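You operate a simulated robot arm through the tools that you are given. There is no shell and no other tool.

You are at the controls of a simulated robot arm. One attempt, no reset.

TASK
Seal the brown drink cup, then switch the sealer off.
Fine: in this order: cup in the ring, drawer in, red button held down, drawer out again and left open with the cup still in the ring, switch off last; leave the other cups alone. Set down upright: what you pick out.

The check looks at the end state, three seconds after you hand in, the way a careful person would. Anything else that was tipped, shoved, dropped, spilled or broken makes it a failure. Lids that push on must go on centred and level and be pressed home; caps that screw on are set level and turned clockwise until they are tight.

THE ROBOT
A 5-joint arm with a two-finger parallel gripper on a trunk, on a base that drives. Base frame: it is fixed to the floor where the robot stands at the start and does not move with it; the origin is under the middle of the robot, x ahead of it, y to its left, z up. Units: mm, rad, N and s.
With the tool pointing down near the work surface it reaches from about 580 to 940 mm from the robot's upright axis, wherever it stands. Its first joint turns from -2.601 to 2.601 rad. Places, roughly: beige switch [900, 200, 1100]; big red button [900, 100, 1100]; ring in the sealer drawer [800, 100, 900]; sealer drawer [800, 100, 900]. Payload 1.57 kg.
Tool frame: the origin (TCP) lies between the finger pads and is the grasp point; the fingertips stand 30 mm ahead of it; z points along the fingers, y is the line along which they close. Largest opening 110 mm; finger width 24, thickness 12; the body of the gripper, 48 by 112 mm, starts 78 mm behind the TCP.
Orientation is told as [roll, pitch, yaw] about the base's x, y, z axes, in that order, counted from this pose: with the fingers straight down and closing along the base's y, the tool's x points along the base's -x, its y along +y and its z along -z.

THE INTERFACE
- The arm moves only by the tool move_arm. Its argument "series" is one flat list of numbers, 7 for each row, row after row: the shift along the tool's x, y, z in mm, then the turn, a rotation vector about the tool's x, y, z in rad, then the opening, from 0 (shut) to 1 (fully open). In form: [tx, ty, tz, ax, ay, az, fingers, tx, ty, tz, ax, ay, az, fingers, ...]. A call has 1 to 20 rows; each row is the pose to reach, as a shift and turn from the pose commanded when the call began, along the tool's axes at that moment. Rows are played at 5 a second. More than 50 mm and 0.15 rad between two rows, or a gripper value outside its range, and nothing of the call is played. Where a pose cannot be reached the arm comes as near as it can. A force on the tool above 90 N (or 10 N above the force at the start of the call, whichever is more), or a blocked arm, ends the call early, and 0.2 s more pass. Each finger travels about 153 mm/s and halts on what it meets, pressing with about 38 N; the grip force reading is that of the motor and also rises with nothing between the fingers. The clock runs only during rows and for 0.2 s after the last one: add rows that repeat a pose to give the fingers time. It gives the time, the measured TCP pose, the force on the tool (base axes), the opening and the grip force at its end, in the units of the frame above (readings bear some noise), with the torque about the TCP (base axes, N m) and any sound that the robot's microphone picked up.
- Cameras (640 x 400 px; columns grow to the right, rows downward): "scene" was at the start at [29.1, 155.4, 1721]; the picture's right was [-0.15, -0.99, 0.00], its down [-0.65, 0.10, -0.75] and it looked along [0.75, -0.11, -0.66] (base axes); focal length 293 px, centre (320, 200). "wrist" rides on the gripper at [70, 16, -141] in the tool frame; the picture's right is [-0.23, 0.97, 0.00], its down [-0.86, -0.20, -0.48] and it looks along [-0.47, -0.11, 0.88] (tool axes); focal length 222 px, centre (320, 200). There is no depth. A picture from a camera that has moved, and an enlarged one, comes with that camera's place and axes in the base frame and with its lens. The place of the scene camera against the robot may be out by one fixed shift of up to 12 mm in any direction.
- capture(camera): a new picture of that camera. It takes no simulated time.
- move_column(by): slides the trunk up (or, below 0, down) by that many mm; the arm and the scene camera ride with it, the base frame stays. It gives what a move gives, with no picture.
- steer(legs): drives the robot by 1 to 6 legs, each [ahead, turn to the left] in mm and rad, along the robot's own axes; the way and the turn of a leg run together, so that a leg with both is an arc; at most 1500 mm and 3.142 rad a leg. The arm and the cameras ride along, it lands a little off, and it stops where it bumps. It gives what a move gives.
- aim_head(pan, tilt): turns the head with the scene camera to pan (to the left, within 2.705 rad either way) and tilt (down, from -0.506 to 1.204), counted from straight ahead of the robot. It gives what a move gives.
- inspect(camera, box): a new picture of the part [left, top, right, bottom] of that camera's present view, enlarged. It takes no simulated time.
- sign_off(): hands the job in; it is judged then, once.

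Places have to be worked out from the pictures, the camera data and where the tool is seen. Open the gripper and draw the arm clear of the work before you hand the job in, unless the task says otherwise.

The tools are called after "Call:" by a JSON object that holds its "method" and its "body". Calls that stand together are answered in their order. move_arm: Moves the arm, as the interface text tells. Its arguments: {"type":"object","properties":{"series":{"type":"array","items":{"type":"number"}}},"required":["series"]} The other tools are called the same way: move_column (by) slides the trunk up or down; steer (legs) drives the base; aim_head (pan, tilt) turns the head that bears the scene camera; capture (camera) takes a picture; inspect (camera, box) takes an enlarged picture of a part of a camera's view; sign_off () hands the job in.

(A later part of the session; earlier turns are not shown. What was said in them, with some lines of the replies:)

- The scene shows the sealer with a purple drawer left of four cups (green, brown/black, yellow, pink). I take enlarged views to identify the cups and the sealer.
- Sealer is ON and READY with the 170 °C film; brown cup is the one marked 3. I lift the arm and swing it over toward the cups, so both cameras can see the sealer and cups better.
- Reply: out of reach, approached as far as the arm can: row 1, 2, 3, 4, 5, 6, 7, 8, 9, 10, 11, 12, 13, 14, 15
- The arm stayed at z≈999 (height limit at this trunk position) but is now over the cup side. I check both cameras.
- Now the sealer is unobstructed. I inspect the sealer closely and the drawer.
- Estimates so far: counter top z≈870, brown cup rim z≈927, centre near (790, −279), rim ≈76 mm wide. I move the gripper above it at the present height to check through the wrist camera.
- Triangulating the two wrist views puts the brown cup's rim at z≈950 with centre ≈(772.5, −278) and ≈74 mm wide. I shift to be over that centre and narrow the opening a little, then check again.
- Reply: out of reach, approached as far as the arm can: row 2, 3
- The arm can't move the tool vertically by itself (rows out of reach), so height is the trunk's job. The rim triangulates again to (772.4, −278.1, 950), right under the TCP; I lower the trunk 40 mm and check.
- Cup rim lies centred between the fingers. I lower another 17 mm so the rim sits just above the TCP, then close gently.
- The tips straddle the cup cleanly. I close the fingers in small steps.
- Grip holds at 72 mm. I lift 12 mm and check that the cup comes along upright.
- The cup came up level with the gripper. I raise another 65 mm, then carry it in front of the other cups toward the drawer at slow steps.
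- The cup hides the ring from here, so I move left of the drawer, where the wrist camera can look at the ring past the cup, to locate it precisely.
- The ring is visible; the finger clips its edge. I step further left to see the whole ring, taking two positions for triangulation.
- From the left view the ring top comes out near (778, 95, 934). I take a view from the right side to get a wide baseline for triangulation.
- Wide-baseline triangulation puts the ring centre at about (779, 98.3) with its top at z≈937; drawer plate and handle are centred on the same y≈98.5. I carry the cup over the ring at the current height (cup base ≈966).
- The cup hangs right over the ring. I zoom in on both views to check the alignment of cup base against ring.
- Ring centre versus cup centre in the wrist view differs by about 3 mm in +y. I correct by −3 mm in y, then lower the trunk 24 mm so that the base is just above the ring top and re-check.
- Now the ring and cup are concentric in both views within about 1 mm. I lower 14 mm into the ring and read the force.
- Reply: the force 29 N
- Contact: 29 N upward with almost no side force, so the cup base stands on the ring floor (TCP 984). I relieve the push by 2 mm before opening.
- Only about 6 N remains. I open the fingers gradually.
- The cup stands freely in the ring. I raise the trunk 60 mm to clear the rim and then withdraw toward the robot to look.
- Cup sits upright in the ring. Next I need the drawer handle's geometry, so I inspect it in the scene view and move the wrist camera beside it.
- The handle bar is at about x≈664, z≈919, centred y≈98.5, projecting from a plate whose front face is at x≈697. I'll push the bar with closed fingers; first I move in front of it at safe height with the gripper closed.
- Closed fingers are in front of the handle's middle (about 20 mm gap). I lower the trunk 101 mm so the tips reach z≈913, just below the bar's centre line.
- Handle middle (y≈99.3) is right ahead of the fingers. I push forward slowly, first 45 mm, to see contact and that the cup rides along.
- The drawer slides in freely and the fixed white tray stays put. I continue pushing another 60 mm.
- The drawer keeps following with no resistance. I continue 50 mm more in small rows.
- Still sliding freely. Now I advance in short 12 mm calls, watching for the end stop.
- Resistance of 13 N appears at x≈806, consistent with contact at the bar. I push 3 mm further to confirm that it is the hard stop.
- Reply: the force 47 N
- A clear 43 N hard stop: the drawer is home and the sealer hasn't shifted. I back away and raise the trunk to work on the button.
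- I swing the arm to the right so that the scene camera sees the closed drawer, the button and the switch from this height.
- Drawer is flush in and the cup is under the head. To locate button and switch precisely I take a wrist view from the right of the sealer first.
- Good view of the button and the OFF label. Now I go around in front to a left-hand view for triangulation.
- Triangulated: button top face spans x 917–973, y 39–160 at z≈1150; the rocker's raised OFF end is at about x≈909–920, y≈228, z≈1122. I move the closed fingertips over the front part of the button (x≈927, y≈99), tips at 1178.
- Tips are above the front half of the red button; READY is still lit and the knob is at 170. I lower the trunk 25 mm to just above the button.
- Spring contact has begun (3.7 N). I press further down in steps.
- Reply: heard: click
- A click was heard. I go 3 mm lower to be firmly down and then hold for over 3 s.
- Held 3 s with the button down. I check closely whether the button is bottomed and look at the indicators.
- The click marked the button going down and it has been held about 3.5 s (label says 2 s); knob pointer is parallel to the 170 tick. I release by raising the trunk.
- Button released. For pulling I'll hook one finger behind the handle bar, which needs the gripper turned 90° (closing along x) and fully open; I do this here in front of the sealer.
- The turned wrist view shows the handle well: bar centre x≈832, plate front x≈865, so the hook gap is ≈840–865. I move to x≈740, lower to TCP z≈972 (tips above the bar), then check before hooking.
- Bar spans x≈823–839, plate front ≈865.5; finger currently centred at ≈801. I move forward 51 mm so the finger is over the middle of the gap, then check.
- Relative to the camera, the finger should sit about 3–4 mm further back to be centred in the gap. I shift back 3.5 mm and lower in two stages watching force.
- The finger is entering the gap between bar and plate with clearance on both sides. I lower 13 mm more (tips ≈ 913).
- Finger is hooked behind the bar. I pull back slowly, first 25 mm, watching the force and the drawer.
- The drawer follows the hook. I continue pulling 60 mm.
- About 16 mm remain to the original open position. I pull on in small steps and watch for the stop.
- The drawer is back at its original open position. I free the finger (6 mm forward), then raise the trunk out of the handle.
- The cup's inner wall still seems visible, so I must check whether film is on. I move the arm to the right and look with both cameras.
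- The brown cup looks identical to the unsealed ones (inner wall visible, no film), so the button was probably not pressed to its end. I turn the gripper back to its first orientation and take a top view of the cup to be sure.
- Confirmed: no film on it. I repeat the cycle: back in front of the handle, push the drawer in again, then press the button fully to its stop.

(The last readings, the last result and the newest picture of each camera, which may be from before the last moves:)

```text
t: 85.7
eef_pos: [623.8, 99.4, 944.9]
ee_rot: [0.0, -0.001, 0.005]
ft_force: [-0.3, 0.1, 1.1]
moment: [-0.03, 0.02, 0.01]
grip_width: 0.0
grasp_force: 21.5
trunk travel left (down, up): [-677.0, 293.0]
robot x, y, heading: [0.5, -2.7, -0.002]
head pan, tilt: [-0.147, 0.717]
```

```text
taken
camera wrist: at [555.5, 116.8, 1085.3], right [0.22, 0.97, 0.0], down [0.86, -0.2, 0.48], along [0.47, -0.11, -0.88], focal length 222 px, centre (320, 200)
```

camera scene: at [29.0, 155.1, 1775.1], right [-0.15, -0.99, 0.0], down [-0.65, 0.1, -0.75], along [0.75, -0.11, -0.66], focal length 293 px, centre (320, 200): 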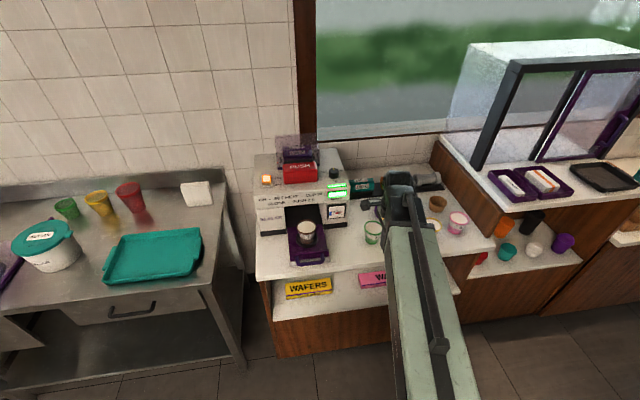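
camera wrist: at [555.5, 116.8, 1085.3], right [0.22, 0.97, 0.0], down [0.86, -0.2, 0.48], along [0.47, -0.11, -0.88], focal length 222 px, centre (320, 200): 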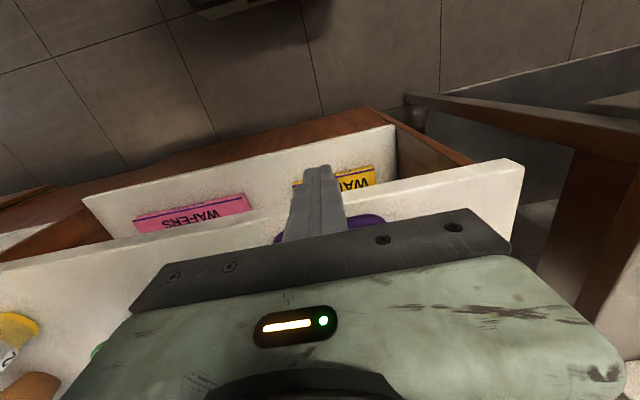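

Same starting pose as before. I push the drawer in with the same slow rows.

Call:
{"method": "move_arm", "body": {"series": [-10, 0, 0, 0, 0, 0, 0, -17, 0, 0, 0, 0, 0, 0, -24, 0, 0, 0, 0, 0, 0, -31, 0, 0, 0, 0, 0, 0, -38, 0, 0, 0, 0, 0, 0, -45, 0, 0, 0, 0, 0, 0, -52, 0, 0, 0, 0, 0, 0, -59, 0, 0, 0, 0, 0, 0, -66, 0, 0, 0, 0, 0, 0, -73, 0, 0, 0, 0, 0, 0, -80, 0, 0, 0, 0, 0, 0, -87, 0, 0, 0, 0, 0, 0, -94, 0, 0, 0, 0, 0, 0, -101, 0, 0, 0, 0, 0, 0, -108, 0, 0, 0, 0, 0, 0, -115, 0, 0, 0, 0, 0, 0, -121, 0, 0, 0, 0, 0, 0]}}

Call:
{"method": "move_arm", "body": {"series": [-6, 0, 0, 0, 0, 0, 0, -12, 0, 0, 0, 0, 0, 0, -18, 0, 0, 0, 0, 0, 0, -24, 0, 0, 0, 0, 0, 0, -30, 0, 0, 0, 0, 0, 0, -36, 0, 0, 0, 0, 0, 0, -42, 0, 0, 0, 0, 0, 0, -47, 0, 0, 0, 0, 0, 0, -52, 0, 0, 0, 0, 0, 0, -56, 0, 0, 0, 0, 0, 0]}}

Call:
{"method": "capture", "body": {"camera": "wrist"}}

```text
t: 89.3
eef_pos: [745.6, 99.5, 943.7]
ee_rot: [0.0, 0.0, 0.002]
ft_force: [-0.3, 1.0, -0.1]
moment: [-0.02, 0.0, 0.01]
grip_width: 0.0
grasp_force: 21.0
trunk travel left (down, up): [-677.0, 293.0]
robot x, y, heading: [-0.4, 2.4, 0.004]
head pan, tilt: [-0.147, 0.717]
```

```text
t: 91.5
eef_pos: [801.4, 99.9, 942.7]
ee_rot: [0.0, -0.001, 0.003]
ft_force: [-0.3, -0.1, -1.4]
moment: [0.02, -0.01, 0.0]
grip_width: 0.1
grasp_force: 21.3
trunk travel left (down, up): [-677.0, 293.0]
robot x, y, heading: [-0.4, -1.1, 0.003]
head pan, tilt: [-0.147, 0.717]
```

```text
taken
camera wrist: at [732.5, 117.2, 1085.3], right [0.22, 0.97, 0.0], down [0.86, -0.2, 0.48], along [0.47, -0.11, -0.88], focal length 222 px, centre (320, 200)
```

wrist: 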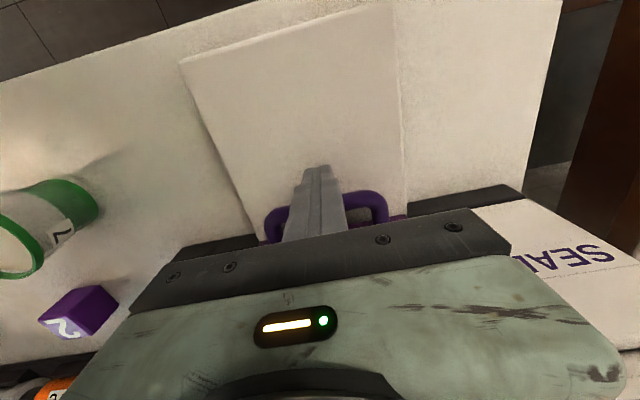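

Call:
{"method": "move_arm", "body": {"series": [-2, 0, 0, 0, 0, 0, 0, -4, 0, 0, 0, 0, 0, 0, -6, 0, 0, 0, 0, 0, 0, -8, 0, 0, 0, 0, 0, 0, -9.5, 0, 0, 0, 0, 0, 0, -9.5, 0, 0, 0, 0, 0, 0]}}

```text
t: 92.9
eef_pos: [807.4, 100.8, 944.6]
ee_rot: [-0.001, 0.005, 0.003]
ft_force: [-33.8, -0.1, -14.5]
moment: [0.04, 0.58, 0.02]
grip_width: 0.0
grasp_force: 20.8
trunk travel left (down, up): [-677.0, 293.0]
robot x, y, heading: [-2.2, 0.4, 0.002]
head pan, tilt: [-0.147, 0.717]
```

Hard stop reached again at the same place (34 N). I back off, rise, and go over the button.

Call:
{"method": "move_arm", "body": {"series": [5, 0, 0, 0, 0, 0, 0, 20, 0, 0, 0, 0, 0, 0, 60, 0, 0, 0, 0, 0, 0, 95, 0, 0, 0, 0, 0, 0, 95, 0, 0, 0, 0, 0, 0]}}

Call:
{"method": "move_column", "body": {"by": 265}}

Call:
{"method": "move_arm", "body": {"series": [-45, 0, 0, 0, 0, 0, 0, -90, 0, 0, 0, 0, 0, 0, -135, 0, 0, 0, 0, 0, 0, -175, 0, 0, 0, 0, 0, 0, -205, 0, 0, 0, 0, 0, 0, -214, 0, 0, 0, 0, 0, 0, -214, 0, 0, 0, 0, 0, 0]}}

Call:
{"method": "capture", "body": {"camera": "wrist"}}

```text
t: 94.1
eef_pos: [713.5, 101.1, 945.1]
ee_rot: [0.001, 0.0, 0.004]
ft_force: [-1.4, 0.1, -0.1]
moment: [-0.02, -0.03, 0.0]
grip_width: 0.0
grasp_force: 21.4
trunk travel left (down, up): [-677.0, 293.0]
robot x, y, heading: [-2.4, -0.5, -0.001]
head pan, tilt: [-0.147, 0.717]
```

```text
t: 96.8
eef_pos: [715.2, 99.3, 1209.9]
ee_rot: [0.0, 0.0, 0.003]
ft_force: [-0.1, -0.6, 0.0]
moment: [-0.06, 0.01, 0.0]
grip_width: 0.0
grasp_force: 21.5
trunk travel left (down, up): [-942.0, 28.0]
robot x, y, heading: [2.1, 0.9, -0.002]
head pan, tilt: [-0.147, 0.717]
```

```text
t: 98.4
eef_pos: [927.9, 101.6, 1208.5]
ee_rot: [0.002, -0.001, 0.004]
ft_force: [-0.3, 0.6, 0.7]
moment: [0.01, 0.02, -0.01]
grip_width: 0.2
grasp_force: 21.0
trunk travel left (down, up): [-942.0, 28.0]
robot x, y, heading: [-0.9, 0.8, -0.0]
head pan, tilt: [-0.147, 0.717]
```

```text
taken
camera wrist: at [860.1, 118.7, 1350.2], right [0.22, 0.97, 0.0], down [0.86, -0.2, 0.48], along [0.47, -0.11, -0.88], focal length 222 px, centre (320, 200)
```

wrist: 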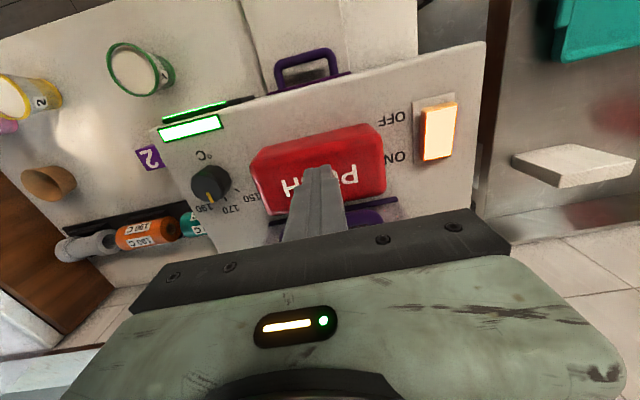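

Over the button again. I press down past the earlier depth and continue until a real stop is felt.

Call:
{"method": "move_column", "body": {"by": -40}}

Call:
{"method": "move_column", "body": {"by": -4}}

Call:
{"method": "move_column", "body": {"by": -3}}

```text
t: 99.2
eef_pos: [928.5, 101.5, 1169.4]
ee_rot: [0.001, -0.003, 0.004]
ft_force: [4.4, 0.6, 6.6]
moment: [0.02, -0.03, 0.0]
grip_width: 0.1
grasp_force: 21.5
trunk travel left (down, up): [-902.0, 68.0]
robot x, y, heading: [-1.8, -3.7, 0.004]
head pan, tilt: [-0.147, 0.717]
heard: click
```

```text
t: 99.8
eef_pos: [928.0, 102.1, 1165.8]
ee_rot: [-0.001, 0.001, 0.003]
ft_force: [5.4, 0.5, 10.6]
moment: [0.01, -0.09, 0.0]
grip_width: 0.0
grasp_force: 21.4
trunk travel left (down, up): [-898.0, 72.0]
robot x, y, heading: [0.6, -0.1, -0.005]
head pan, tilt: [-0.147, 0.717]
```

```text
t: 100.3
eef_pos: [927.8, 101.6, 1165.1]
ee_rot: [0.0, -0.007, 0.002]
ft_force: [30.4, 2.7, 61.0]
moment: [0.1, -0.18, -0.01]
grip_width: 0.0
grasp_force: 21.3
trunk travel left (down, up): [-895.0, 75.0]
robot x, y, heading: [3.8, -1.6, 0.002]
head pan, tilt: [-0.147, 0.717]
```

That is the true bottom (61 N). I ease 1 mm so that it stays bottomed with less force and hold for 3.5 s.

Call:
{"method": "move_column", "body": {"by": 1}}

Call:
{"method": "move_arm", "body": {"series": [0, 0, 0, 0, 0, 0, 0, 0, 0, 0, 0, 0, 0, 0, 0, 0, 0, 0, 0, 0, 0, 0, 0, 0, 0, 0, 0, 0, 0, 0, 0, 0, 0, 0, 0, 0, 0, 0, 0, 0, 0, 0, 0, 0, 0, 0, 0, 0, 0, 0, 0, 0, 0, 0, 0, 0, 0, 0, 0, 0, 0, 0, 0, 0, 0, 0, 0, 0, 0, 0, 0, 0, 0, 0, 0, 0, 0, 0, 0, 0, 0, 0, 0, 0, 0, 0, 0, 0, 0, 0, 0, 0, 0, 0, 0, 0, 0, 0, 0, 0, 0, 0, 0, 0, 0, 0, 0, 0, 0, 0, 0, 0]}}

Call:
{"method": "capture", "body": {"camera": "wrist"}}

Call:
{"method": "inspect", "body": {"camera": "scene", "box": [250, 150, 362, 220]}}

```text
t: 100.8
eef_pos: [928.5, 101.3, 1164.9]
ee_rot: [-0.001, -0.007, 0.003]
ft_force: [29.7, 3.9, 57.8]
moment: [0.08, -0.26, -0.06]
grip_width: 0.0
grasp_force: 21.1
trunk travel left (down, up): [-896.0, 74.0]
robot x, y, heading: [3.0, -0.8, 0.002]
head pan, tilt: [-0.147, 0.717]
```

```text
t: 104.2
eef_pos: [925.7, 101.5, 1164.9]
ee_rot: [-0.002, -0.004, 0.004]
ft_force: [24.6, 2.6, 52.3]
moment: [0.11, -0.11, -0.05]
grip_width: 0.1
grasp_force: 21.6
trunk travel left (down, up): [-896.0, 74.0]
robot x, y, heading: [-1.4, 1.1, 0.001]
head pan, tilt: [-0.147, 0.717]
```

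```text
taken
camera wrist: at [857.7, 118.5, 1306.0], right [0.22, 0.97, 0.0], down [0.85, -0.2, 0.48], along [0.47, -0.11, -0.88], focal length 222 px, centre (320, 200)
```

wrist: 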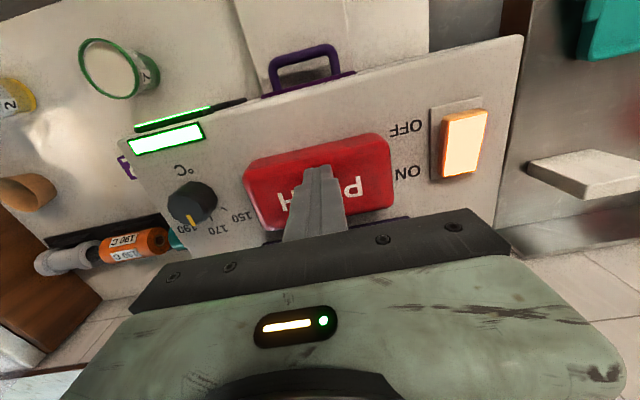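

```text
5.71 times, centred on (306, 185) of scene
camera zoom: at [25.2, 155.0, 1884.3], right [-0.15, -0.99, 0.0], down [-0.65, 0.1, -0.75], along [0.75, -0.11, -0.66], focal length 1674 px, centre (400, 286)
```

zoom: 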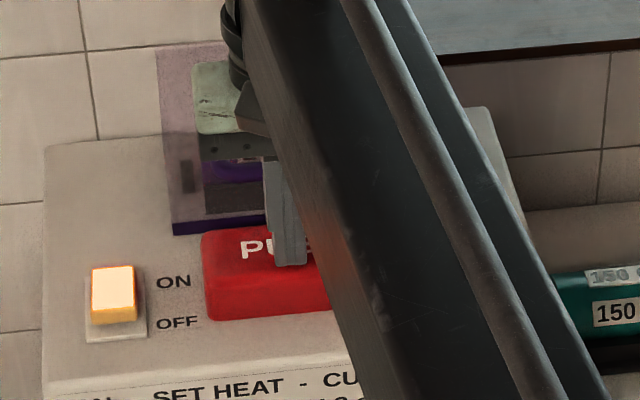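

Held bottomed about 4 s. I release by raising the trunk, then look for any sign before pulling out.

Call:
{"method": "move_column", "body": {"by": 46}}

Call:
{"method": "move_arm", "body": {"series": [45, 0, 0, 0, 0, 0, 0, 90, 0, 0, 0, 0, 0, 0, 135, 0, 0, 0, 0, 0, 0, 180, 0, 0, 0, 0, 0, 0, 225, 0, 0, 0, 0, 0, 0, 270, 0, 0, 0, 0, 0, 0, 300, 0, 0, 0, 0, 0, 0, 300, 0, 0, 0, 0, 0, 0]}}

Call:
{"method": "inspect", "body": {"camera": "scene", "box": [250, 205, 362, 275]}}

```text
t: 105.1
eef_pos: [929.7, 101.3, 1208.4]
ee_rot: [0.0, 0.002, 0.003]
ft_force: [-0.1, -0.7, 0.7]
moment: [-0.01, 0.04, -0.01]
grip_width: 0.0
grasp_force: 21.1
trunk travel left (down, up): [-942.0, 28.0]
robot x, y, heading: [2.9, -2.7, -0.001]
head pan, tilt: [-0.147, 0.717]
```

```text
t: 106.9
eef_pos: [628.8, 101.0, 1208.8]
ee_rot: [-0.001, 0.001, 0.004]
ft_force: [-0.2, 0.8, -0.3]
moment: [-0.01, -0.02, 0.01]
grip_width: 0.1
grasp_force: 21.3
trunk travel left (down, up): [-942.0, 28.0]
robot x, y, heading: [-2.6, 3.3, 0.002]
head pan, tilt: [-0.147, 0.717]
```

```text
5.71 times, centred on (306, 240) of scene
camera zoom: at [29.2, 155.5, 1930.0], right [-0.15, -0.99, 0.0], down [-0.65, 0.1, -0.75], along [0.74, -0.11, -0.66], focal length 1674 px, centre (400, -29)
```

zoom: 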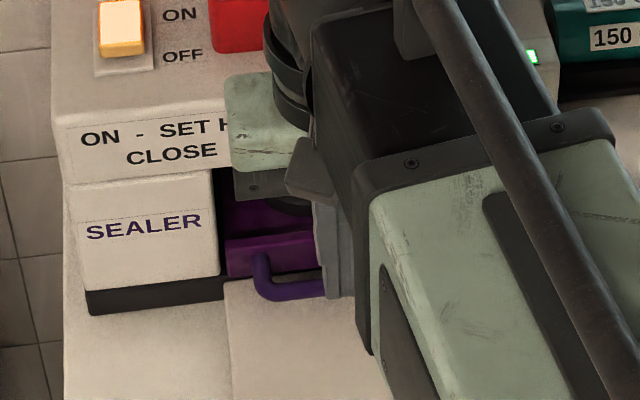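

Now I turn and open the gripper again for hooking the handle.

Call:
{"method": "move_arm", "body": {"series": [0, 0, 0, 0, 0, 0.14, 0.2, 0, 0, 0, 0, 0, 0.28, 0.4, 0, 0, 0, 0, 0, 0.42, 0.6, 0, 0, 0, 0, 0, 0.56, 0.8, 0, 0, 0, 0, 0, 0.7, 1, 0, 0, 0, 0, 0, 0.84, 1, 0, 0, 0, 0, 0, 0.98, 1, 0, 0, 0, 0, 0, 1.12, 1, 0, 0, 0, 0, 0, 1.26, 1, 0, 0, 0, 0, 0, 1.4, 1, 0, 0, 0, 0, 0, 1.5, 1, 0, 0, 0, 0, 0, 1.574, 1, 0, 0, 0, 0, 0, 1.574, 1]}}

Call:
{"method": "inspect", "body": {"camera": "wrist", "box": [400, 40, 528, 120]}}

```text
t: 109.7
eef_pos: [629.3, 100.0, 1208.3]
ee_rot: [-0.001, 0.0, -1.571]
ft_force: [-0.2, 0.1, -0.6]
moment: [-0.02, -0.04, 0.0]
grip_width: 110.0
grasp_force: 0.2
trunk travel left (down, up): [-942.0, 28.0]
robot x, y, heading: [1.6, 1.1, -0.006]
head pan, tilt: [-0.147, 0.717]
```

```text
5.00 times, centred on (464, 80) of wrist
camera zoom: at [646.3, 171.2, 1350.3], right [0.97, -0.23, 0.0], down [-0.2, -0.85, 0.48], along [-0.11, -0.47, -0.88], focal length 1111 px, centre (-400, 800)
```

zoom: 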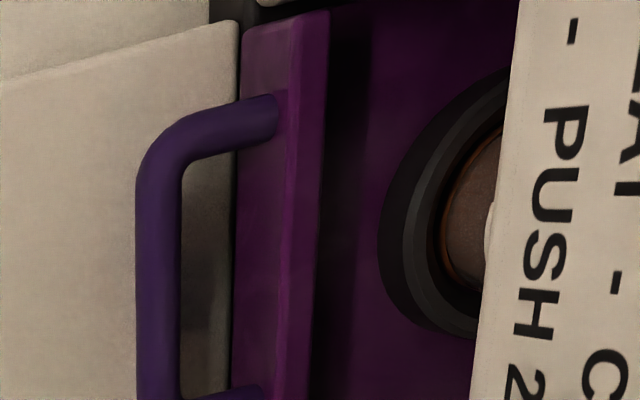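

Drawer position is the same as before. I repeat the hooking moves.

Call:
{"method": "move_arm", "body": {"series": [0, 40, 0, 0, 0, 0, 1, 0, 80, 0, 0, 0, 0, 1, -1, 110, 0, 0, 0, 0, 1, -1, 110, 0, 0, 0, 0, 1]}}

Call:
{"method": "move_column", "body": {"by": -237}}

Call:
{"method": "move_arm", "body": {"series": [0, 17, 0, 0, 0, 0, 1, 0, 34, 0, 0, 0, 0, 1, 0, 47.5, 0, 0, 0, 0, 1, 0, 47.5, 0, 0, 0, 0, 1]}}

Call:
{"method": "inspect", "body": {"camera": "wrist", "box": [320, 90, 480, 190]}}

```text
t: 110.7
eef_pos: [738.2, 100.8, 1209.3]
ee_rot: [0.0, 0.0, -1.572]
ft_force: [1.2, -0.3, -0.2]
moment: [-0.02, 0.02, -0.06]
grip_width: 110.0
grasp_force: 0.1
trunk travel left (down, up): [-942.0, 28.0]
robot x, y, heading: [-1.7, -0.4, -0.001]
head pan, tilt: [-0.147, 0.717]
```

```text
t: 113.2
eef_pos: [738.5, 101.0, 971.7]
ee_rot: [0.002, 0.0, -1.57]
ft_force: [0.5, -0.5, -0.4]
moment: [0.0, 0.02, -0.02]
grip_width: 110.1
grasp_force: 0.1
trunk travel left (down, up): [-705.0, 265.0]
robot x, y, heading: [1.5, 1.1, 0.002]
head pan, tilt: [-0.147, 0.717]
```

```text
t: 114.2
eef_pos: [786.2, 100.2, 972.0]
ee_rot: [0.001, -0.001, -1.571]
ft_force: [0.8, -0.9, 0.0]
moment: [0.01, 0.02, 0.01]
grip_width: 109.9
grasp_force: 0.2
trunk travel left (down, up): [-705.0, 265.0]
robot x, y, heading: [-2.4, -2.3, -0.002]
head pan, tilt: [-0.147, 0.717]
```

```text
4.00 times, centred on (400, 140) of wrist
camera zoom: at [803.6, 171.4, 1113.2], right [0.97, -0.23, 0.0], down [-0.2, -0.86, 0.48], along [-0.11, -0.47, -0.88], focal length 888 px, centre (0, 440)
```

zoom: 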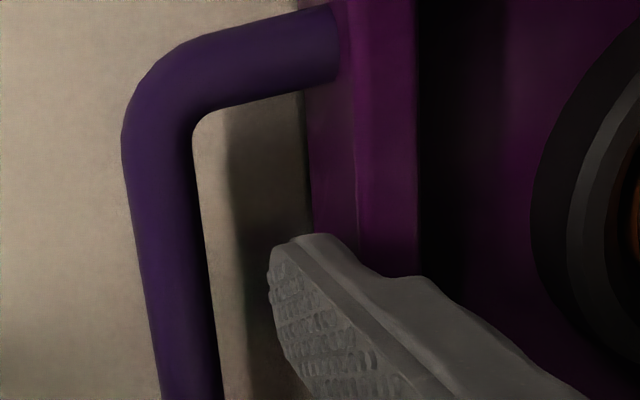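

Alignment matches the earlier hooking. I lower 28 mm into the gap in two steps.

Call:
{"method": "move_column", "body": {"by": -15}}

Call:
{"method": "move_column", "body": {"by": -13}}

Call:
{"method": "inspect", "body": {"camera": "wrist", "box": [320, 90, 480, 190]}}

```text
t: 114.8
eef_pos: [785.4, 101.2, 957.7]
ee_rot: [0.0, 0.001, -1.571]
ft_force: [0.6, 0.4, 0.4]
moment: [0.02, 0.03, 0.02]
grip_width: 109.8
grasp_force: 0.0
trunk travel left (down, up): [-690.0, 280.0]
robot x, y, heading: [-0.1, 0.2, 0.005]
head pan, tilt: [-0.147, 0.717]
```

```text
t: 115.4
eef_pos: [786.5, 100.8, 943.7]
ee_rot: [0.001, 0.0, -1.572]
ft_force: [0.7, 0.0, 0.0]
moment: [-0.02, 0.03, 0.0]
grip_width: 109.8
grasp_force: 0.0
trunk travel left (down, up): [-677.0, 293.0]
robot x, y, heading: [0.3, -3.1, -0.004]
head pan, tilt: [-0.147, 0.717]
```

```text
4.00 times, centred on (400, 140) of wrist
camera zoom: at [803.4, 171.4, 1085.2], right [0.97, -0.23, 0.0], down [-0.2, -0.86, 0.48], along [-0.11, -0.47, -0.88], focal length 888 px, centre (0, 440)
```

zoom: 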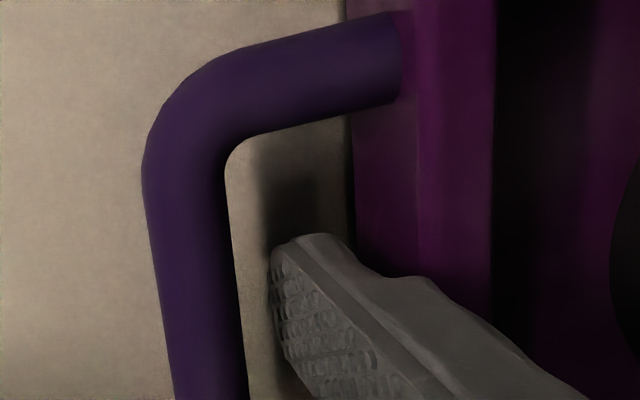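

Hooked. I pull the drawer out in slow rows, 100 mm first, and then check the cup.

Call:
{"method": "move_arm", "body": {"series": [0, -5, 0, 0, 0, 0, 1, 0, -10, 0, 0, 0, 0, 1, 0, -15, 0, 0, 0, 0, 1, 0, -21, 0, 0, 0, 0, 1, 0, -28, 0, 0, 0, 0, 1, 0, -35, 0, 0, 0, 0, 1, 0, -42, 0, 0, 0, 0, 1, 0, -49, 0, 0, 0, 0, 1, 0, -56, 0, 0, 0, 0, 1, 0, -63, 0, 0, 0, 0, 1, 0, -70, 0, 0, 0, 0, 1, 0, -77, 0, 0, 0, 0, 1, 0, -84, 0, 0, 0, 0, 1, 0, -91, 0, 0, 0, 0, 1, 0, -97, 0, 0, 0, 0, 1, 0, -102, 0, 0, 0, 0, 1]}}

Call:
{"method": "inspect", "body": {"camera": "wrist", "box": [480, 60, 640, 260]}}

Call:
{"method": "capture", "body": {"camera": "wrist"}}

```text
t: 118.8
eef_pos: [684.7, 100.8, 943.4]
ee_rot: [0.001, 0.0, -1.572]
ft_force: [0.1, -0.4, -0.4]
moment: [0.01, 0.0, -0.02]
grip_width: 110.1
grasp_force: 0.3
trunk travel left (down, up): [-677.0, 293.0]
robot x, y, heading: [-2.3, -0.7, -0.002]
head pan, tilt: [-0.147, 0.717]
```

```text
2.00 times, centred on (560, 160) of wrist
camera zoom: at [701.2, 171.6, 1085.3], right [0.97, -0.23, 0.0], down [-0.2, -0.86, 0.48], along [-0.11, -0.47, -0.88], focal length 444 px, centre (-160, 280)
```

zoom: 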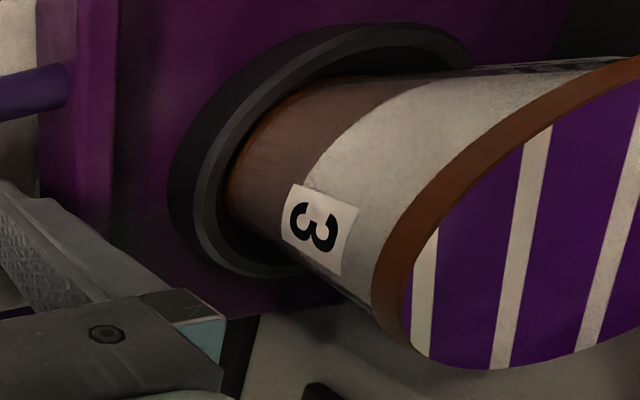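

```text
taken
camera wrist: at [701.2, 171.6, 1085.3], right [0.97, -0.23, 0.0], down [-0.2, -0.86, 0.48], along [-0.11, -0.47, -0.88], focal length 222 px, centre (320, 200)
```

wrist: 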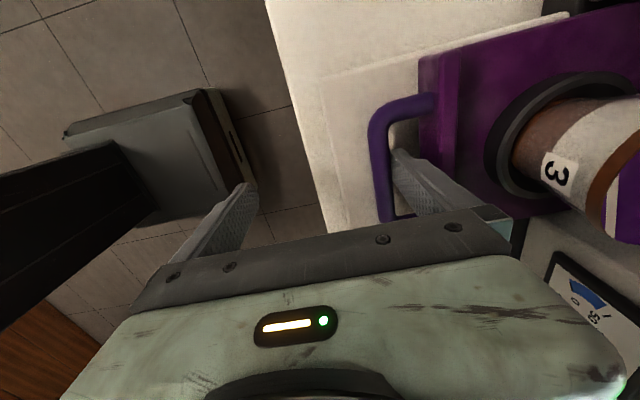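

Excellent: the cup now has a purple striped film across its rim. I pull the drawer the rest of the way out.

Call:
{"method": "move_arm", "body": {"series": [0, -7, 0, 0, 0, 0, 1, 0, -14, 0, 0, 0, 0, 1, 0, -21, 0, 0, 0, 0, 1, 0, -28, 0, 0, 0, 0, 1, 0, -35, 0, 0, 0, 0, 1, 0, -42, 0, 0, 0, 0, 1, 0, -48, 0, 0, 0, 0, 1, 0, -54, 0, 0, 0, 0, 1, 0, -58, 0, 0, 0, 0, 1, 0, -62, 0, 0, 0, 0, 1]}}

Call:
{"method": "move_arm", "body": {"series": [0, -2, 0, 0, 0, 0, 1, 0, -4, 0, 0, 0, 0, 1, 0, -6, 0, 0, 0, 0, 1]}}

Call:
{"method": "inspect", "body": {"camera": "scene", "box": [250, 180, 378, 260]}}

```text
t: 121.0
eef_pos: [622.5, 100.1, 943.5]
ee_rot: [0.0, 0.0, -1.571]
ft_force: [0.7, 1.1, -0.3]
moment: [-0.05, -0.02, 0.03]
grip_width: 110.2
grasp_force: 0.0
trunk travel left (down, up): [-677.0, 293.0]
robot x, y, heading: [-1.0, -2.3, 0.004]
head pan, tilt: [-0.147, 0.717]
```

```text
t: 121.8
eef_pos: [616.4, 100.4, 944.2]
ee_rot: [0.0, 0.0, -1.571]
ft_force: [-0.4, 0.9, -0.1]
moment: [-0.05, 0.0, 0.02]
grip_width: 110.1
grasp_force: 0.1
trunk travel left (down, up): [-677.0, 293.0]
robot x, y, heading: [1.0, 1.6, -0.001]
head pan, tilt: [-0.147, 0.717]
```

```text
5.00 times, centred on (314, 220) of scene
camera zoom: at [29.1, 155.5, 1665.0], right [-0.15, -0.99, 0.0], down [-0.65, 0.1, -0.75], along [0.75, -0.11, -0.66], focal length 1465 px, centre (350, 100)
```

zoom: 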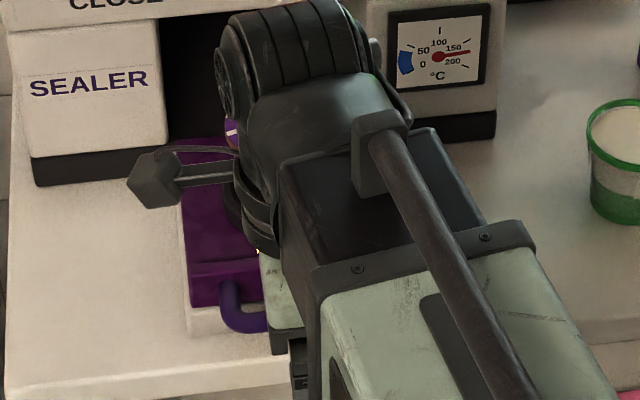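

Drawer is fully out again. I free the finger from the handle, raise the trunk, and turn the gripper back for the switch.

Call:
{"method": "move_arm", "body": {"series": [0, 3, 0, 0, 0, 0, 1, 0, 6, 0, 0, 0, 0, 1]}}

Call:
{"method": "move_column", "body": {"by": 110}}

Call:
{"method": "capture", "body": {"camera": "wrist"}}

```text
t: 122.4
eef_pos: [621.5, 100.7, 944.2]
ee_rot: [-0.002, -0.002, -1.57]
ft_force: [0.5, -0.1, -0.4]
moment: [0.04, 0.03, 0.0]
grip_width: 110.0
grasp_force: 0.0
trunk travel left (down, up): [-677.0, 293.0]
robot x, y, heading: [-1.0, -3.0, 0.001]
head pan, tilt: [-0.147, 0.717]
```

```text
t: 123.8
eef_pos: [621.7, 101.1, 1054.0]
ee_rot: [0.002, 0.0, -1.569]
ft_force: [0.2, 0.1, 0.6]
moment: [0.01, -0.02, 0.04]
grip_width: 109.8
grasp_force: 0.1
trunk travel left (down, up): [-787.0, 183.0]
robot x, y, heading: [-0.9, -2.3, -0.0]
head pan, tilt: [-0.147, 0.717]
```

```text
taken
camera wrist: at [639.1, 171.5, 1195.2], right [0.97, -0.23, 0.0], down [-0.2, -0.86, 0.48], along [-0.11, -0.47, -0.88], focal length 222 px, centre (320, 200)
```

wrist: 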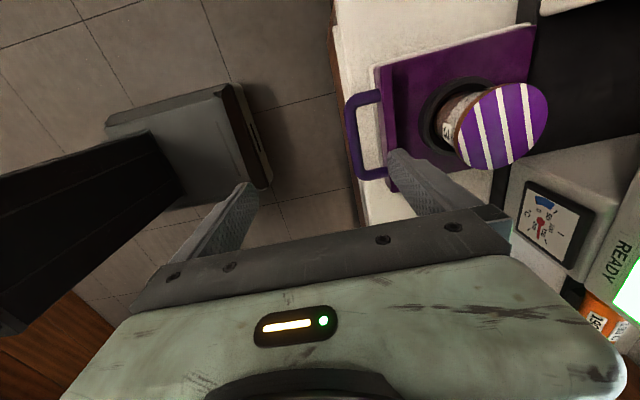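

Sealed cup sits upright in the open drawer. I raise to switch height, turn the gripper back to yaw 0 and close it.

Call:
{"method": "move_column", "body": {"by": 155}}

Call:
{"method": "move_arm", "body": {"series": [0, 0, 0, 0, 0, -0.14, 0.8, 0, 0, 0, 0, 0, -0.28, 0.6, 0, 0, 0, 0, 0, -0.42, 0.4, 0, 0, 0, 0, 0, -0.56, 0.2, 0, 0, 0, 0, 0, -0.7, 0, 0, 0, 0, 0, 0, -0.84, 0, 0, 0, 0, 0, 0, -0.98, 0, 0, 0, 0, 0, 0, -1.12, 0, 0, 0, 0, 0, 0, -1.26, 0, 0, 0, 0, 0, 0, -1.4, 0, 0, 0, 0, 0, 0, -1.5, 0, 0, 0, 0, 0, 0, -1.574, 0, 0, 0, 0, 0, 0, -1.574, 0]}}

Call:
{"method": "move_arm", "body": {"series": [0, 45, 0, 0, 0, 0, 0, 0, 90, 0, 0, 0, 0, 0, 0, 126, 0, 0, 0, 0, 0, -45, 126, 0, 0, 0, 0, 0, -90, 126, 0, 0, 0, 0, 0, -135, 126, 0, 0, 0, 0, 0, -180, 126, 0, 0, 0, 0, 0, -225, 126, 0, 0, 0, 0, 0, -255, 126, 0, 0, 0, 0, 0, -255, 126, 0, 0, 0, 0, 0]}}

Call:
{"method": "capture", "body": {"camera": "wrist"}}

```text
t: 125.6
eef_pos: [621.1, 102.3, 1209.8]
ee_rot: [0.0, 0.0, -1.57]
ft_force: [0.0, -1.4, -1.1]
moment: [0.01, 0.0, 0.03]
grip_width: 110.1
grasp_force: 0.1
trunk travel left (down, up): [-942.0, 28.0]
robot x, y, heading: [2.5, 1.5, 0.002]
head pan, tilt: [-0.147, 0.717]
```

```text
t: 128.4
eef_pos: [621.4, 100.8, 1208.5]
ee_rot: [0.001, 0.001, 0.005]
ft_force: [-0.2, 0.1, 0.7]
moment: [0.01, 0.02, 0.0]
grip_width: 0.0
grasp_force: 21.3
trunk travel left (down, up): [-942.0, 28.0]
robot x, y, heading: [0.1, -3.2, -0.002]
head pan, tilt: [-0.147, 0.717]
```

```text
t: 130.6
eef_pos: [875.8, 227.3, 1209.2]
ee_rot: [0.001, -0.001, 0.002]
ft_force: [-0.4, 0.5, 0.2]
moment: [0.0, 0.01, 0.02]
grip_width: 0.1
grasp_force: 20.7
trunk travel left (down, up): [-942.0, 28.0]
robot x, y, heading: [-0.0, -4.4, 0.0]
head pan, tilt: [-0.147, 0.717]
```

```text
taken
camera wrist: at [807.4, 243.4, 1350.3], right [0.22, 0.97, 0.0], down [0.86, -0.2, 0.48], along [0.47, -0.11, -0.88], focal length 222 px, centre (320, 200)
```

wrist: 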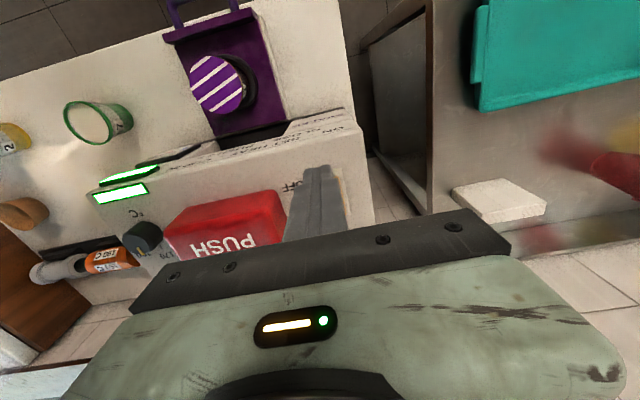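

I move 32 mm further forward to be over the rocker's OFF end and check reach.

Call:
{"method": "move_arm", "body": {"series": [-16, 0, 0, 0, 0, 0, 0, -33, 0, 0, 0, 0, 0, 0, -33, 0, 0, 0, 0, 0, 0]}}

Call:
{"method": "capture", "body": {"camera": "wrist"}}

Call:
{"method": "inspect", "body": {"camera": "scene", "box": [240, 150, 352, 220]}}

```text
t: 131.4
eef_pos: [907.9, 226.9, 1208.8]
ee_rot: [0.002, 0.0, 0.003]
ft_force: [0.3, -0.6, -1.1]
moment: [-0.01, 0.03, 0.02]
grip_width: 0.1
grasp_force: 21.7
trunk travel left (down, up): [-942.0, 28.0]
robot x, y, heading: [-0.8, -1.7, -0.005]
head pan, tilt: [-0.147, 0.717]
```

```text
taken
camera wrist: at [840.0, 243.9, 1350.3], right [0.22, 0.97, 0.0], down [0.86, -0.2, 0.48], along [0.47, -0.11, -0.88], focal length 222 px, centre (320, 200)
```

wrist: 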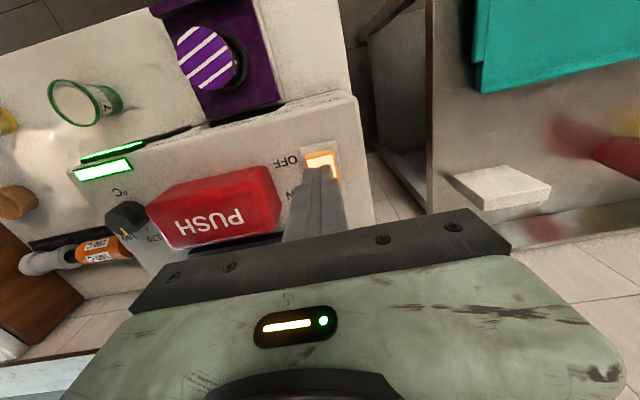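

```text
5.71 times, centred on (296, 185) of scene
camera zoom: at [29.0, 155.4, 1930.0], right [-0.15, -0.99, 0.0], down [-0.65, 0.1, -0.75], along [0.75, -0.11, -0.66], focal length 1674 px, centre (457, 286)
```

zoom: 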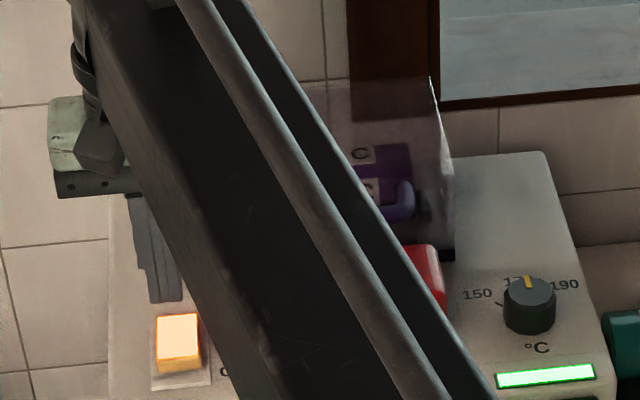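

Call:
{"method": "inspect", "body": {"camera": "wrist", "box": [264, 120, 376, 190]}}

```text
5.71 times, centred on (320, 155) of wrist
camera zoom: at [840.0, 243.9, 1350.3], right [0.22, 0.97, 0.0], down [0.86, -0.2, 0.48], along [0.47, -0.11, -0.88], focal length 1269 px, centre (320, 457)
```

zoom: 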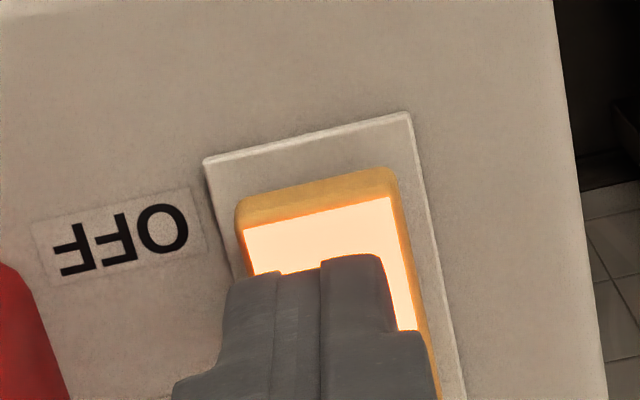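

The rocker's OFF edge is at x≈910.6, y≈226.8, under the finger. I go 3 mm further forward, then lower 50 mm to just above it.

Call:
{"method": "move_arm", "body": {"series": [-3, 0, 0, 0, 0, 0, 0, -3, 0, 0, 0, 0, 0, 0]}}

Call:
{"method": "move_column", "body": {"by": -50}}

Call:
{"method": "inspect", "body": {"camera": "wrist", "box": [264, 110, 392, 190]}}

Call:
{"method": "inspect", "body": {"camera": "scene", "box": [240, 130, 352, 200]}}

```text
t: 132.0
eef_pos: [912.2, 226.8, 1209.7]
ee_rot: [0.001, 0.0, 0.004]
ft_force: [0.6, 0.1, -0.6]
moment: [0.01, 0.01, 0.02]
grip_width: 0.1
grasp_force: 21.6
trunk travel left (down, up): [-942.0, 28.0]
robot x, y, heading: [2.0, -2.9, 0.002]
head pan, tilt: [-0.147, 0.717]
```

```text
t: 132.9
eef_pos: [912.3, 226.7, 1160.2]
ee_rot: [-0.002, 0.002, 0.003]
ft_force: [-0.4, 0.1, -0.4]
moment: [0.01, -0.02, 0.01]
grip_width: 0.0
grasp_force: 21.5
trunk travel left (down, up): [-892.0, 78.0]
robot x, y, heading: [-1.6, 0.0, 0.002]
head pan, tilt: [-0.147, 0.717]
```

```text
5.00 times, centred on (328, 150) of wrist
camera zoom: at [843.4, 244.2, 1300.3], right [0.22, 0.97, 0.0], down [0.86, -0.2, 0.48], along [0.47, -0.11, -0.88], focal length 1111 px, centre (280, 450)
```

zoom: 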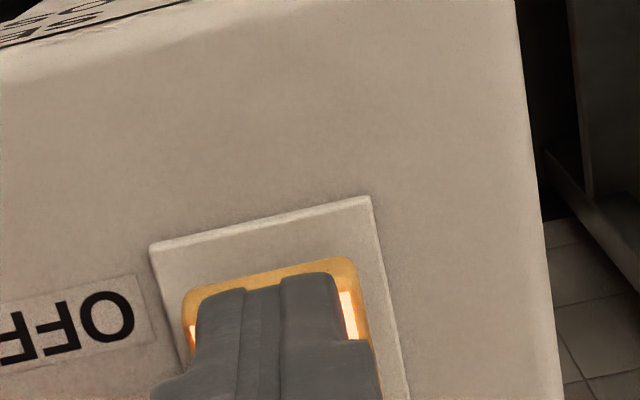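

```text
5.71 times, centred on (296, 165) of scene
camera zoom: at [29.0, 155.3, 1880.0], right [-0.15, -0.99, 0.0], down [-0.65, 0.1, -0.75], along [0.75, -0.11, -0.66], focal length 1674 px, centre (457, 400)
```

zoom: 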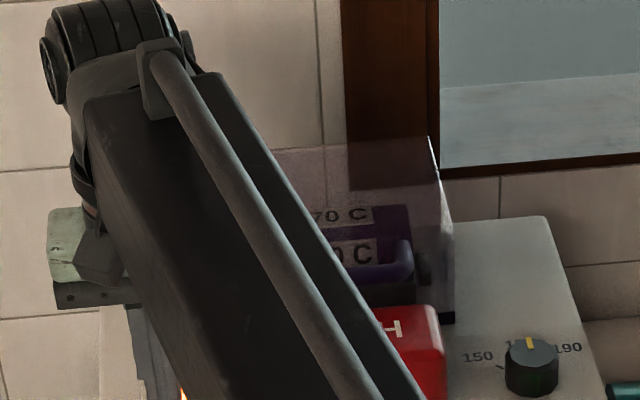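

The fingertip is right above the OFF half, 7 mm or so off. I press down in small steps.

Call:
{"method": "move_column", "body": {"by": -7}}

Call:
{"method": "move_column", "body": {"by": -4}}

```text
t: 133.5
eef_pos: [911.8, 226.6, 1151.9]
ee_rot: [0.0, -0.001, 0.003]
ft_force: [-1.0, 0.0, -0.3]
moment: [0.01, 0.0, 0.0]
grip_width: 0.1
grasp_force: 21.5
trunk travel left (down, up): [-885.0, 85.0]
robot x, y, heading: [1.7, -0.6, 0.004]
head pan, tilt: [-0.147, 0.717]
```

```text
t: 134.0
eef_pos: [912.0, 226.1, 1148.2]
ee_rot: [0.002, 0.001, 0.005]
ft_force: [-0.6, -0.1, 0.0]
moment: [-0.01, -0.01, -0.01]
grip_width: 0.2
grasp_force: 21.4
trunk travel left (down, up): [-881.0, 89.0]
robot x, y, heading: [-0.5, 0.1, -0.001]
head pan, tilt: [-0.147, 0.717]
```

Call:
{"method": "move_column", "body": {"by": -3}}

Call:
{"method": "inspect", "body": {"camera": "wrist", "box": [264, 110, 392, 190]}}

```text
t: 134.6
eef_pos: [911.0, 226.8, 1147.3]
ee_rot: [0.001, -0.004, 0.003]
ft_force: [5.5, 1.2, 22.2]
moment: [0.05, -0.4, -0.01]
grip_width: 0.1
grasp_force: 20.5
trunk travel left (down, up): [-878.0, 92.0]
robot x, y, heading: [0.0, -1.3, -0.0]
head pan, tilt: [-0.147, 0.717]
```

```text
5.00 times, centred on (328, 150) of wrist
camera zoom: at [842.2, 244.0, 1287.8], right [0.22, 0.97, 0.0], down [0.85, -0.2, 0.48], along [0.47, -0.11, -0.88], focal length 1111 px, centre (280, 450)
```

zoom: 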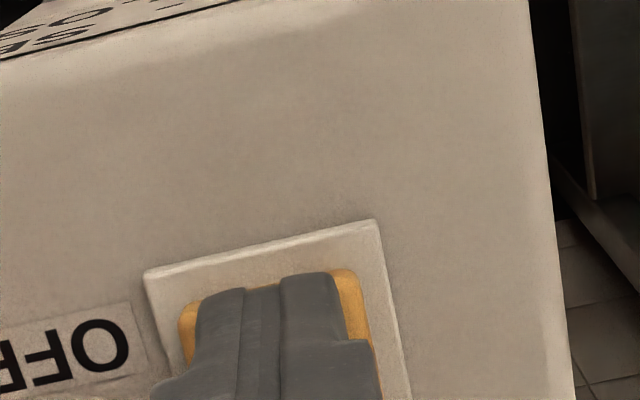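

Force 22 N now and the lit strip isn't visible any more beside the finger. I raise the trunk to look at the switch and the lights.

Call:
{"method": "move_column", "body": {"by": 64}}

Call:
{"method": "capture", "body": {"camera": "wrist"}}

Call:
{"method": "inspect", "body": {"camera": "wrist", "box": [264, 120, 376, 190]}}

Call:
{"method": "inspect", "body": {"camera": "scene", "box": [240, 150, 352, 220]}}

```text
t: 135.6
eef_pos: [912.9, 226.5, 1209.4]
ee_rot: [0.0, 0.0, 0.006]
ft_force: [0.0, 0.6, 0.0]
moment: [0.01, 0.01, 0.02]
grip_width: 0.0
grasp_force: 21.6
trunk travel left (down, up): [-942.0, 28.0]
robot x, y, heading: [0.6, -0.7, 0.006]
head pan, tilt: [-0.147, 0.717]
```

```text
taken
camera wrist: at [843.8, 244.4, 1350.1], right [0.22, 0.97, 0.0], down [0.86, -0.2, 0.48], along [0.47, -0.11, -0.88], focal length 222 px, centre (320, 200)
```

wrist: 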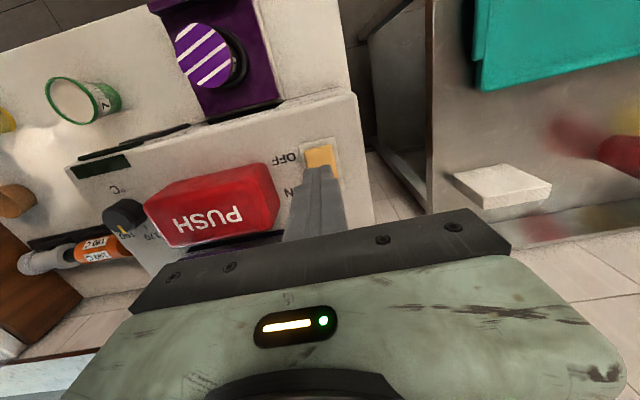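

```text
5.71 times, centred on (320, 155) of wrist
camera zoom: at [843.8, 244.4, 1350.1], right [0.22, 0.97, 0.0], down [0.86, -0.2, 0.48], along [0.47, -0.11, -0.88], focal length 1269 px, centre (320, 457)
```

zoom: 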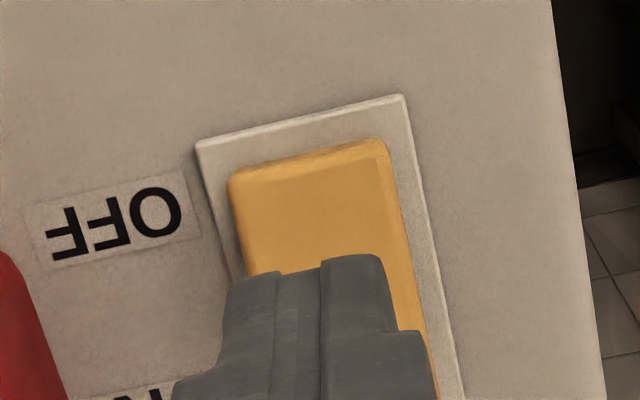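

```text
5.71 times, centred on (296, 185) of scene
camera zoom: at [29.5, 155.6, 1930.0], right [-0.15, -0.99, 0.0], down [-0.65, 0.1, -0.75], along [0.74, -0.11, -0.66], focal length 1674 px, centre (457, 286)
```

zoom: 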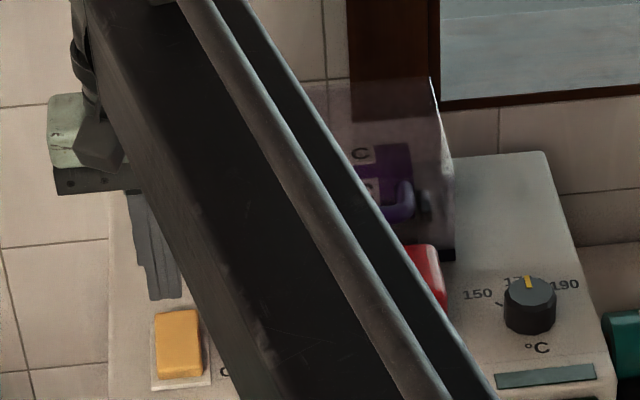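

Switch is off: rocker unlit with the OFF end down and READY dark. I withdraw the arm, open the gripper and take a final look.

Call:
{"method": "move_arm", "body": {"series": [45, 0, 0, 0, 0, 0, 0, 90, 0, 0, 0, 0, 0, 0, 135, 0, 0, 0, 0, 0, 0, 180, 0, 0, 0, 0, 0, 0, 225, 0, 0, 0, 0, 0, 0.2, 265, 0, 0, 0, 0, 0, 0.5, 290, 0, 0, 0, 0, 0, 0.8, 290, 0, 0, 0, 0, 0, 1, 290, 0, 0, 0, 0, 0, 1]}}

Call:
{"method": "move_arm", "body": {"series": [0, 45, 0, 0, 0, 0, 1, 0, 90, 0, 0, 0, 0, 1, 0, 135, 0, 0, 0, 0, 1, 0, 180, 0, 0, 0, 0, 1, 0, 210, 0, 0, 0, 0, 1, 0, 210, 0, 0, 0, 0, 1]}}

Call:
{"method": "capture", "body": {"camera": "scene"}}

Call:
{"method": "inspect", "body": {"camera": "scene", "box": [250, 160, 378, 240]}}

Call:
{"method": "inspect", "body": {"camera": "scene", "box": [250, 220, 378, 300]}}

Call:
{"method": "inspect", "body": {"camera": "scene", "box": [340, 190, 500, 290]}}

```text
t: 137.6
eef_pos: [621.0, 227.1, 1209.1]
ee_rot: [0.001, 0.001, 0.004]
ft_force: [0.4, 0.3, 0.7]
moment: [0.02, 0.0, -0.01]
grip_width: 110.1
grasp_force: 0.1
trunk travel left (down, up): [-942.0, 28.0]
robot x, y, heading: [1.8, -1.9, -0.004]
head pan, tilt: [-0.147, 0.717]
```

```text
t: 139.0
eef_pos: [621.3, 434.5, 1208.4]
ee_rot: [0.0, -0.001, 0.004]
ft_force: [-0.5, -0.7, 0.4]
moment: [0.01, 0.02, 0.02]
grip_width: 110.0
grasp_force: 0.1
out of reach, approached as far as the arm can: row 4
trunk travel left (down, up): [-942.0, 28.0]
robot x, y, heading: [6.7, -1.9, -0.001]
head pan, tilt: [-0.147, 0.717]
```

```text
taken
camera scene: at [29.0, 155.4, 1930.0], right [-0.15, -0.99, 0.0], down [-0.65, 0.1, -0.75], along [0.75, -0.11, -0.66], focal length 293 px, centre (320, 200)
```

scene: 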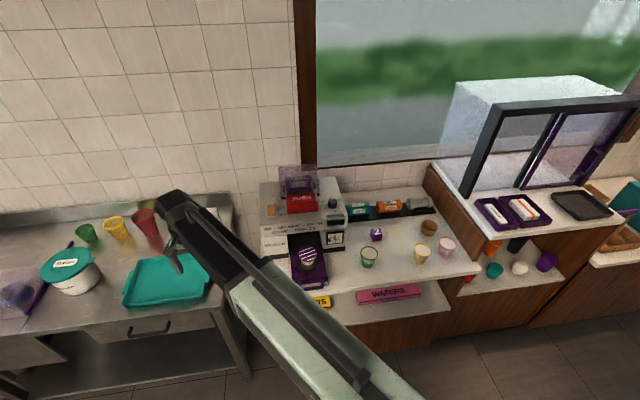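

```text
5.00 times, centred on (314, 200) of scene
camera zoom: at [29.0, 155.4, 1930.0], right [-0.15, -0.99, 0.0], down [-0.65, 0.1, -0.75], along [0.75, -0.11, -0.66], focal length 1465 px, centre (350, 200)
```

zoom: 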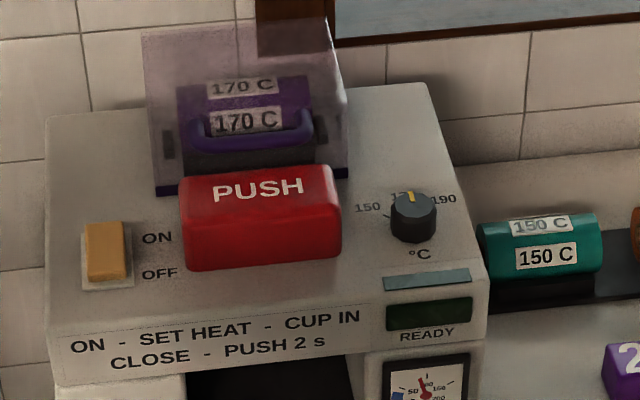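

```text
5.00 times, centred on (314, 260) of scene
camera zoom: at [29.0, 155.4, 1930.0], right [-0.15, -0.99, 0.0], down [-0.65, 0.1, -0.75], along [0.75, -0.11, -0.66], focal length 1465 px, centre (350, -100)
```

zoom: 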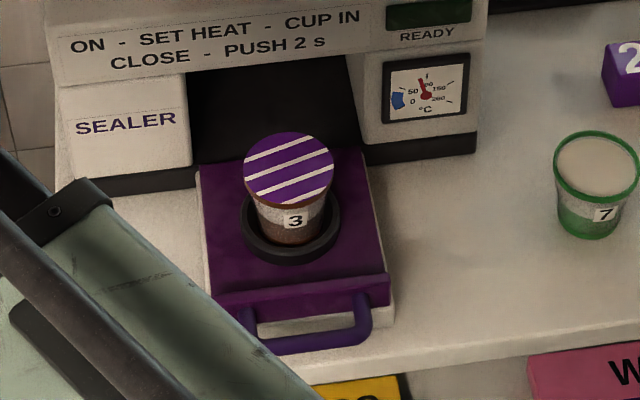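

```text
4.00 times, centred on (420, 240) of scene
camera zoom: at [29.0, 155.4, 1930.0], right [-0.15, -0.99, 0.0], down [-0.65, 0.1, -0.75], along [0.75, -0.11, -0.66], focal length 1172 px, centre (-80, 40)
```

zoom: 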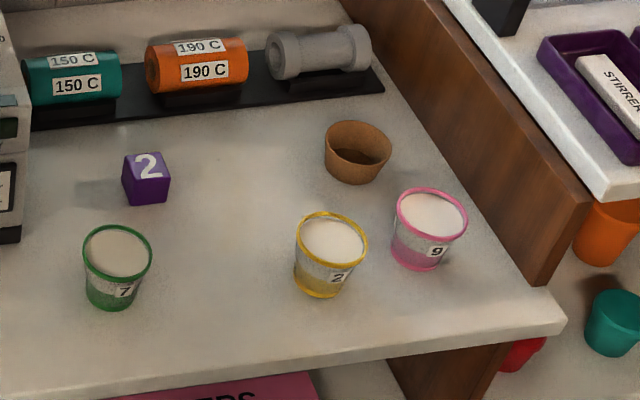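

Final state: brown cup 3 is sealed and upright in the ring of the open drawer. The button is released, the switch is off with its light out, the other cups are untouched, and the gripper is open and clear. I hand in.

Call:
{"method": "sign_off", "body": {}}

```text
The job is handed in.
```

The brown cup (marked 3) is sealed and sitting upright in the ring of the open drawer, and the sealer is switched off.

It took two rounds. On the first, I pressed the button only until it clicked and held it there, and the cup came out with no film. I pushed the drawer back in, pressed the button all the way down and held it for about 4 seconds. This time the cup came out with purple striped film across its rim. The order you set held both times, and the switch went off last, with its light and READY both dark.

The last camera view shows the other cups still standing where they were. The gripper is open and the arm is clear of the sealer. The job is handed in; I haven't seen the result of the check.
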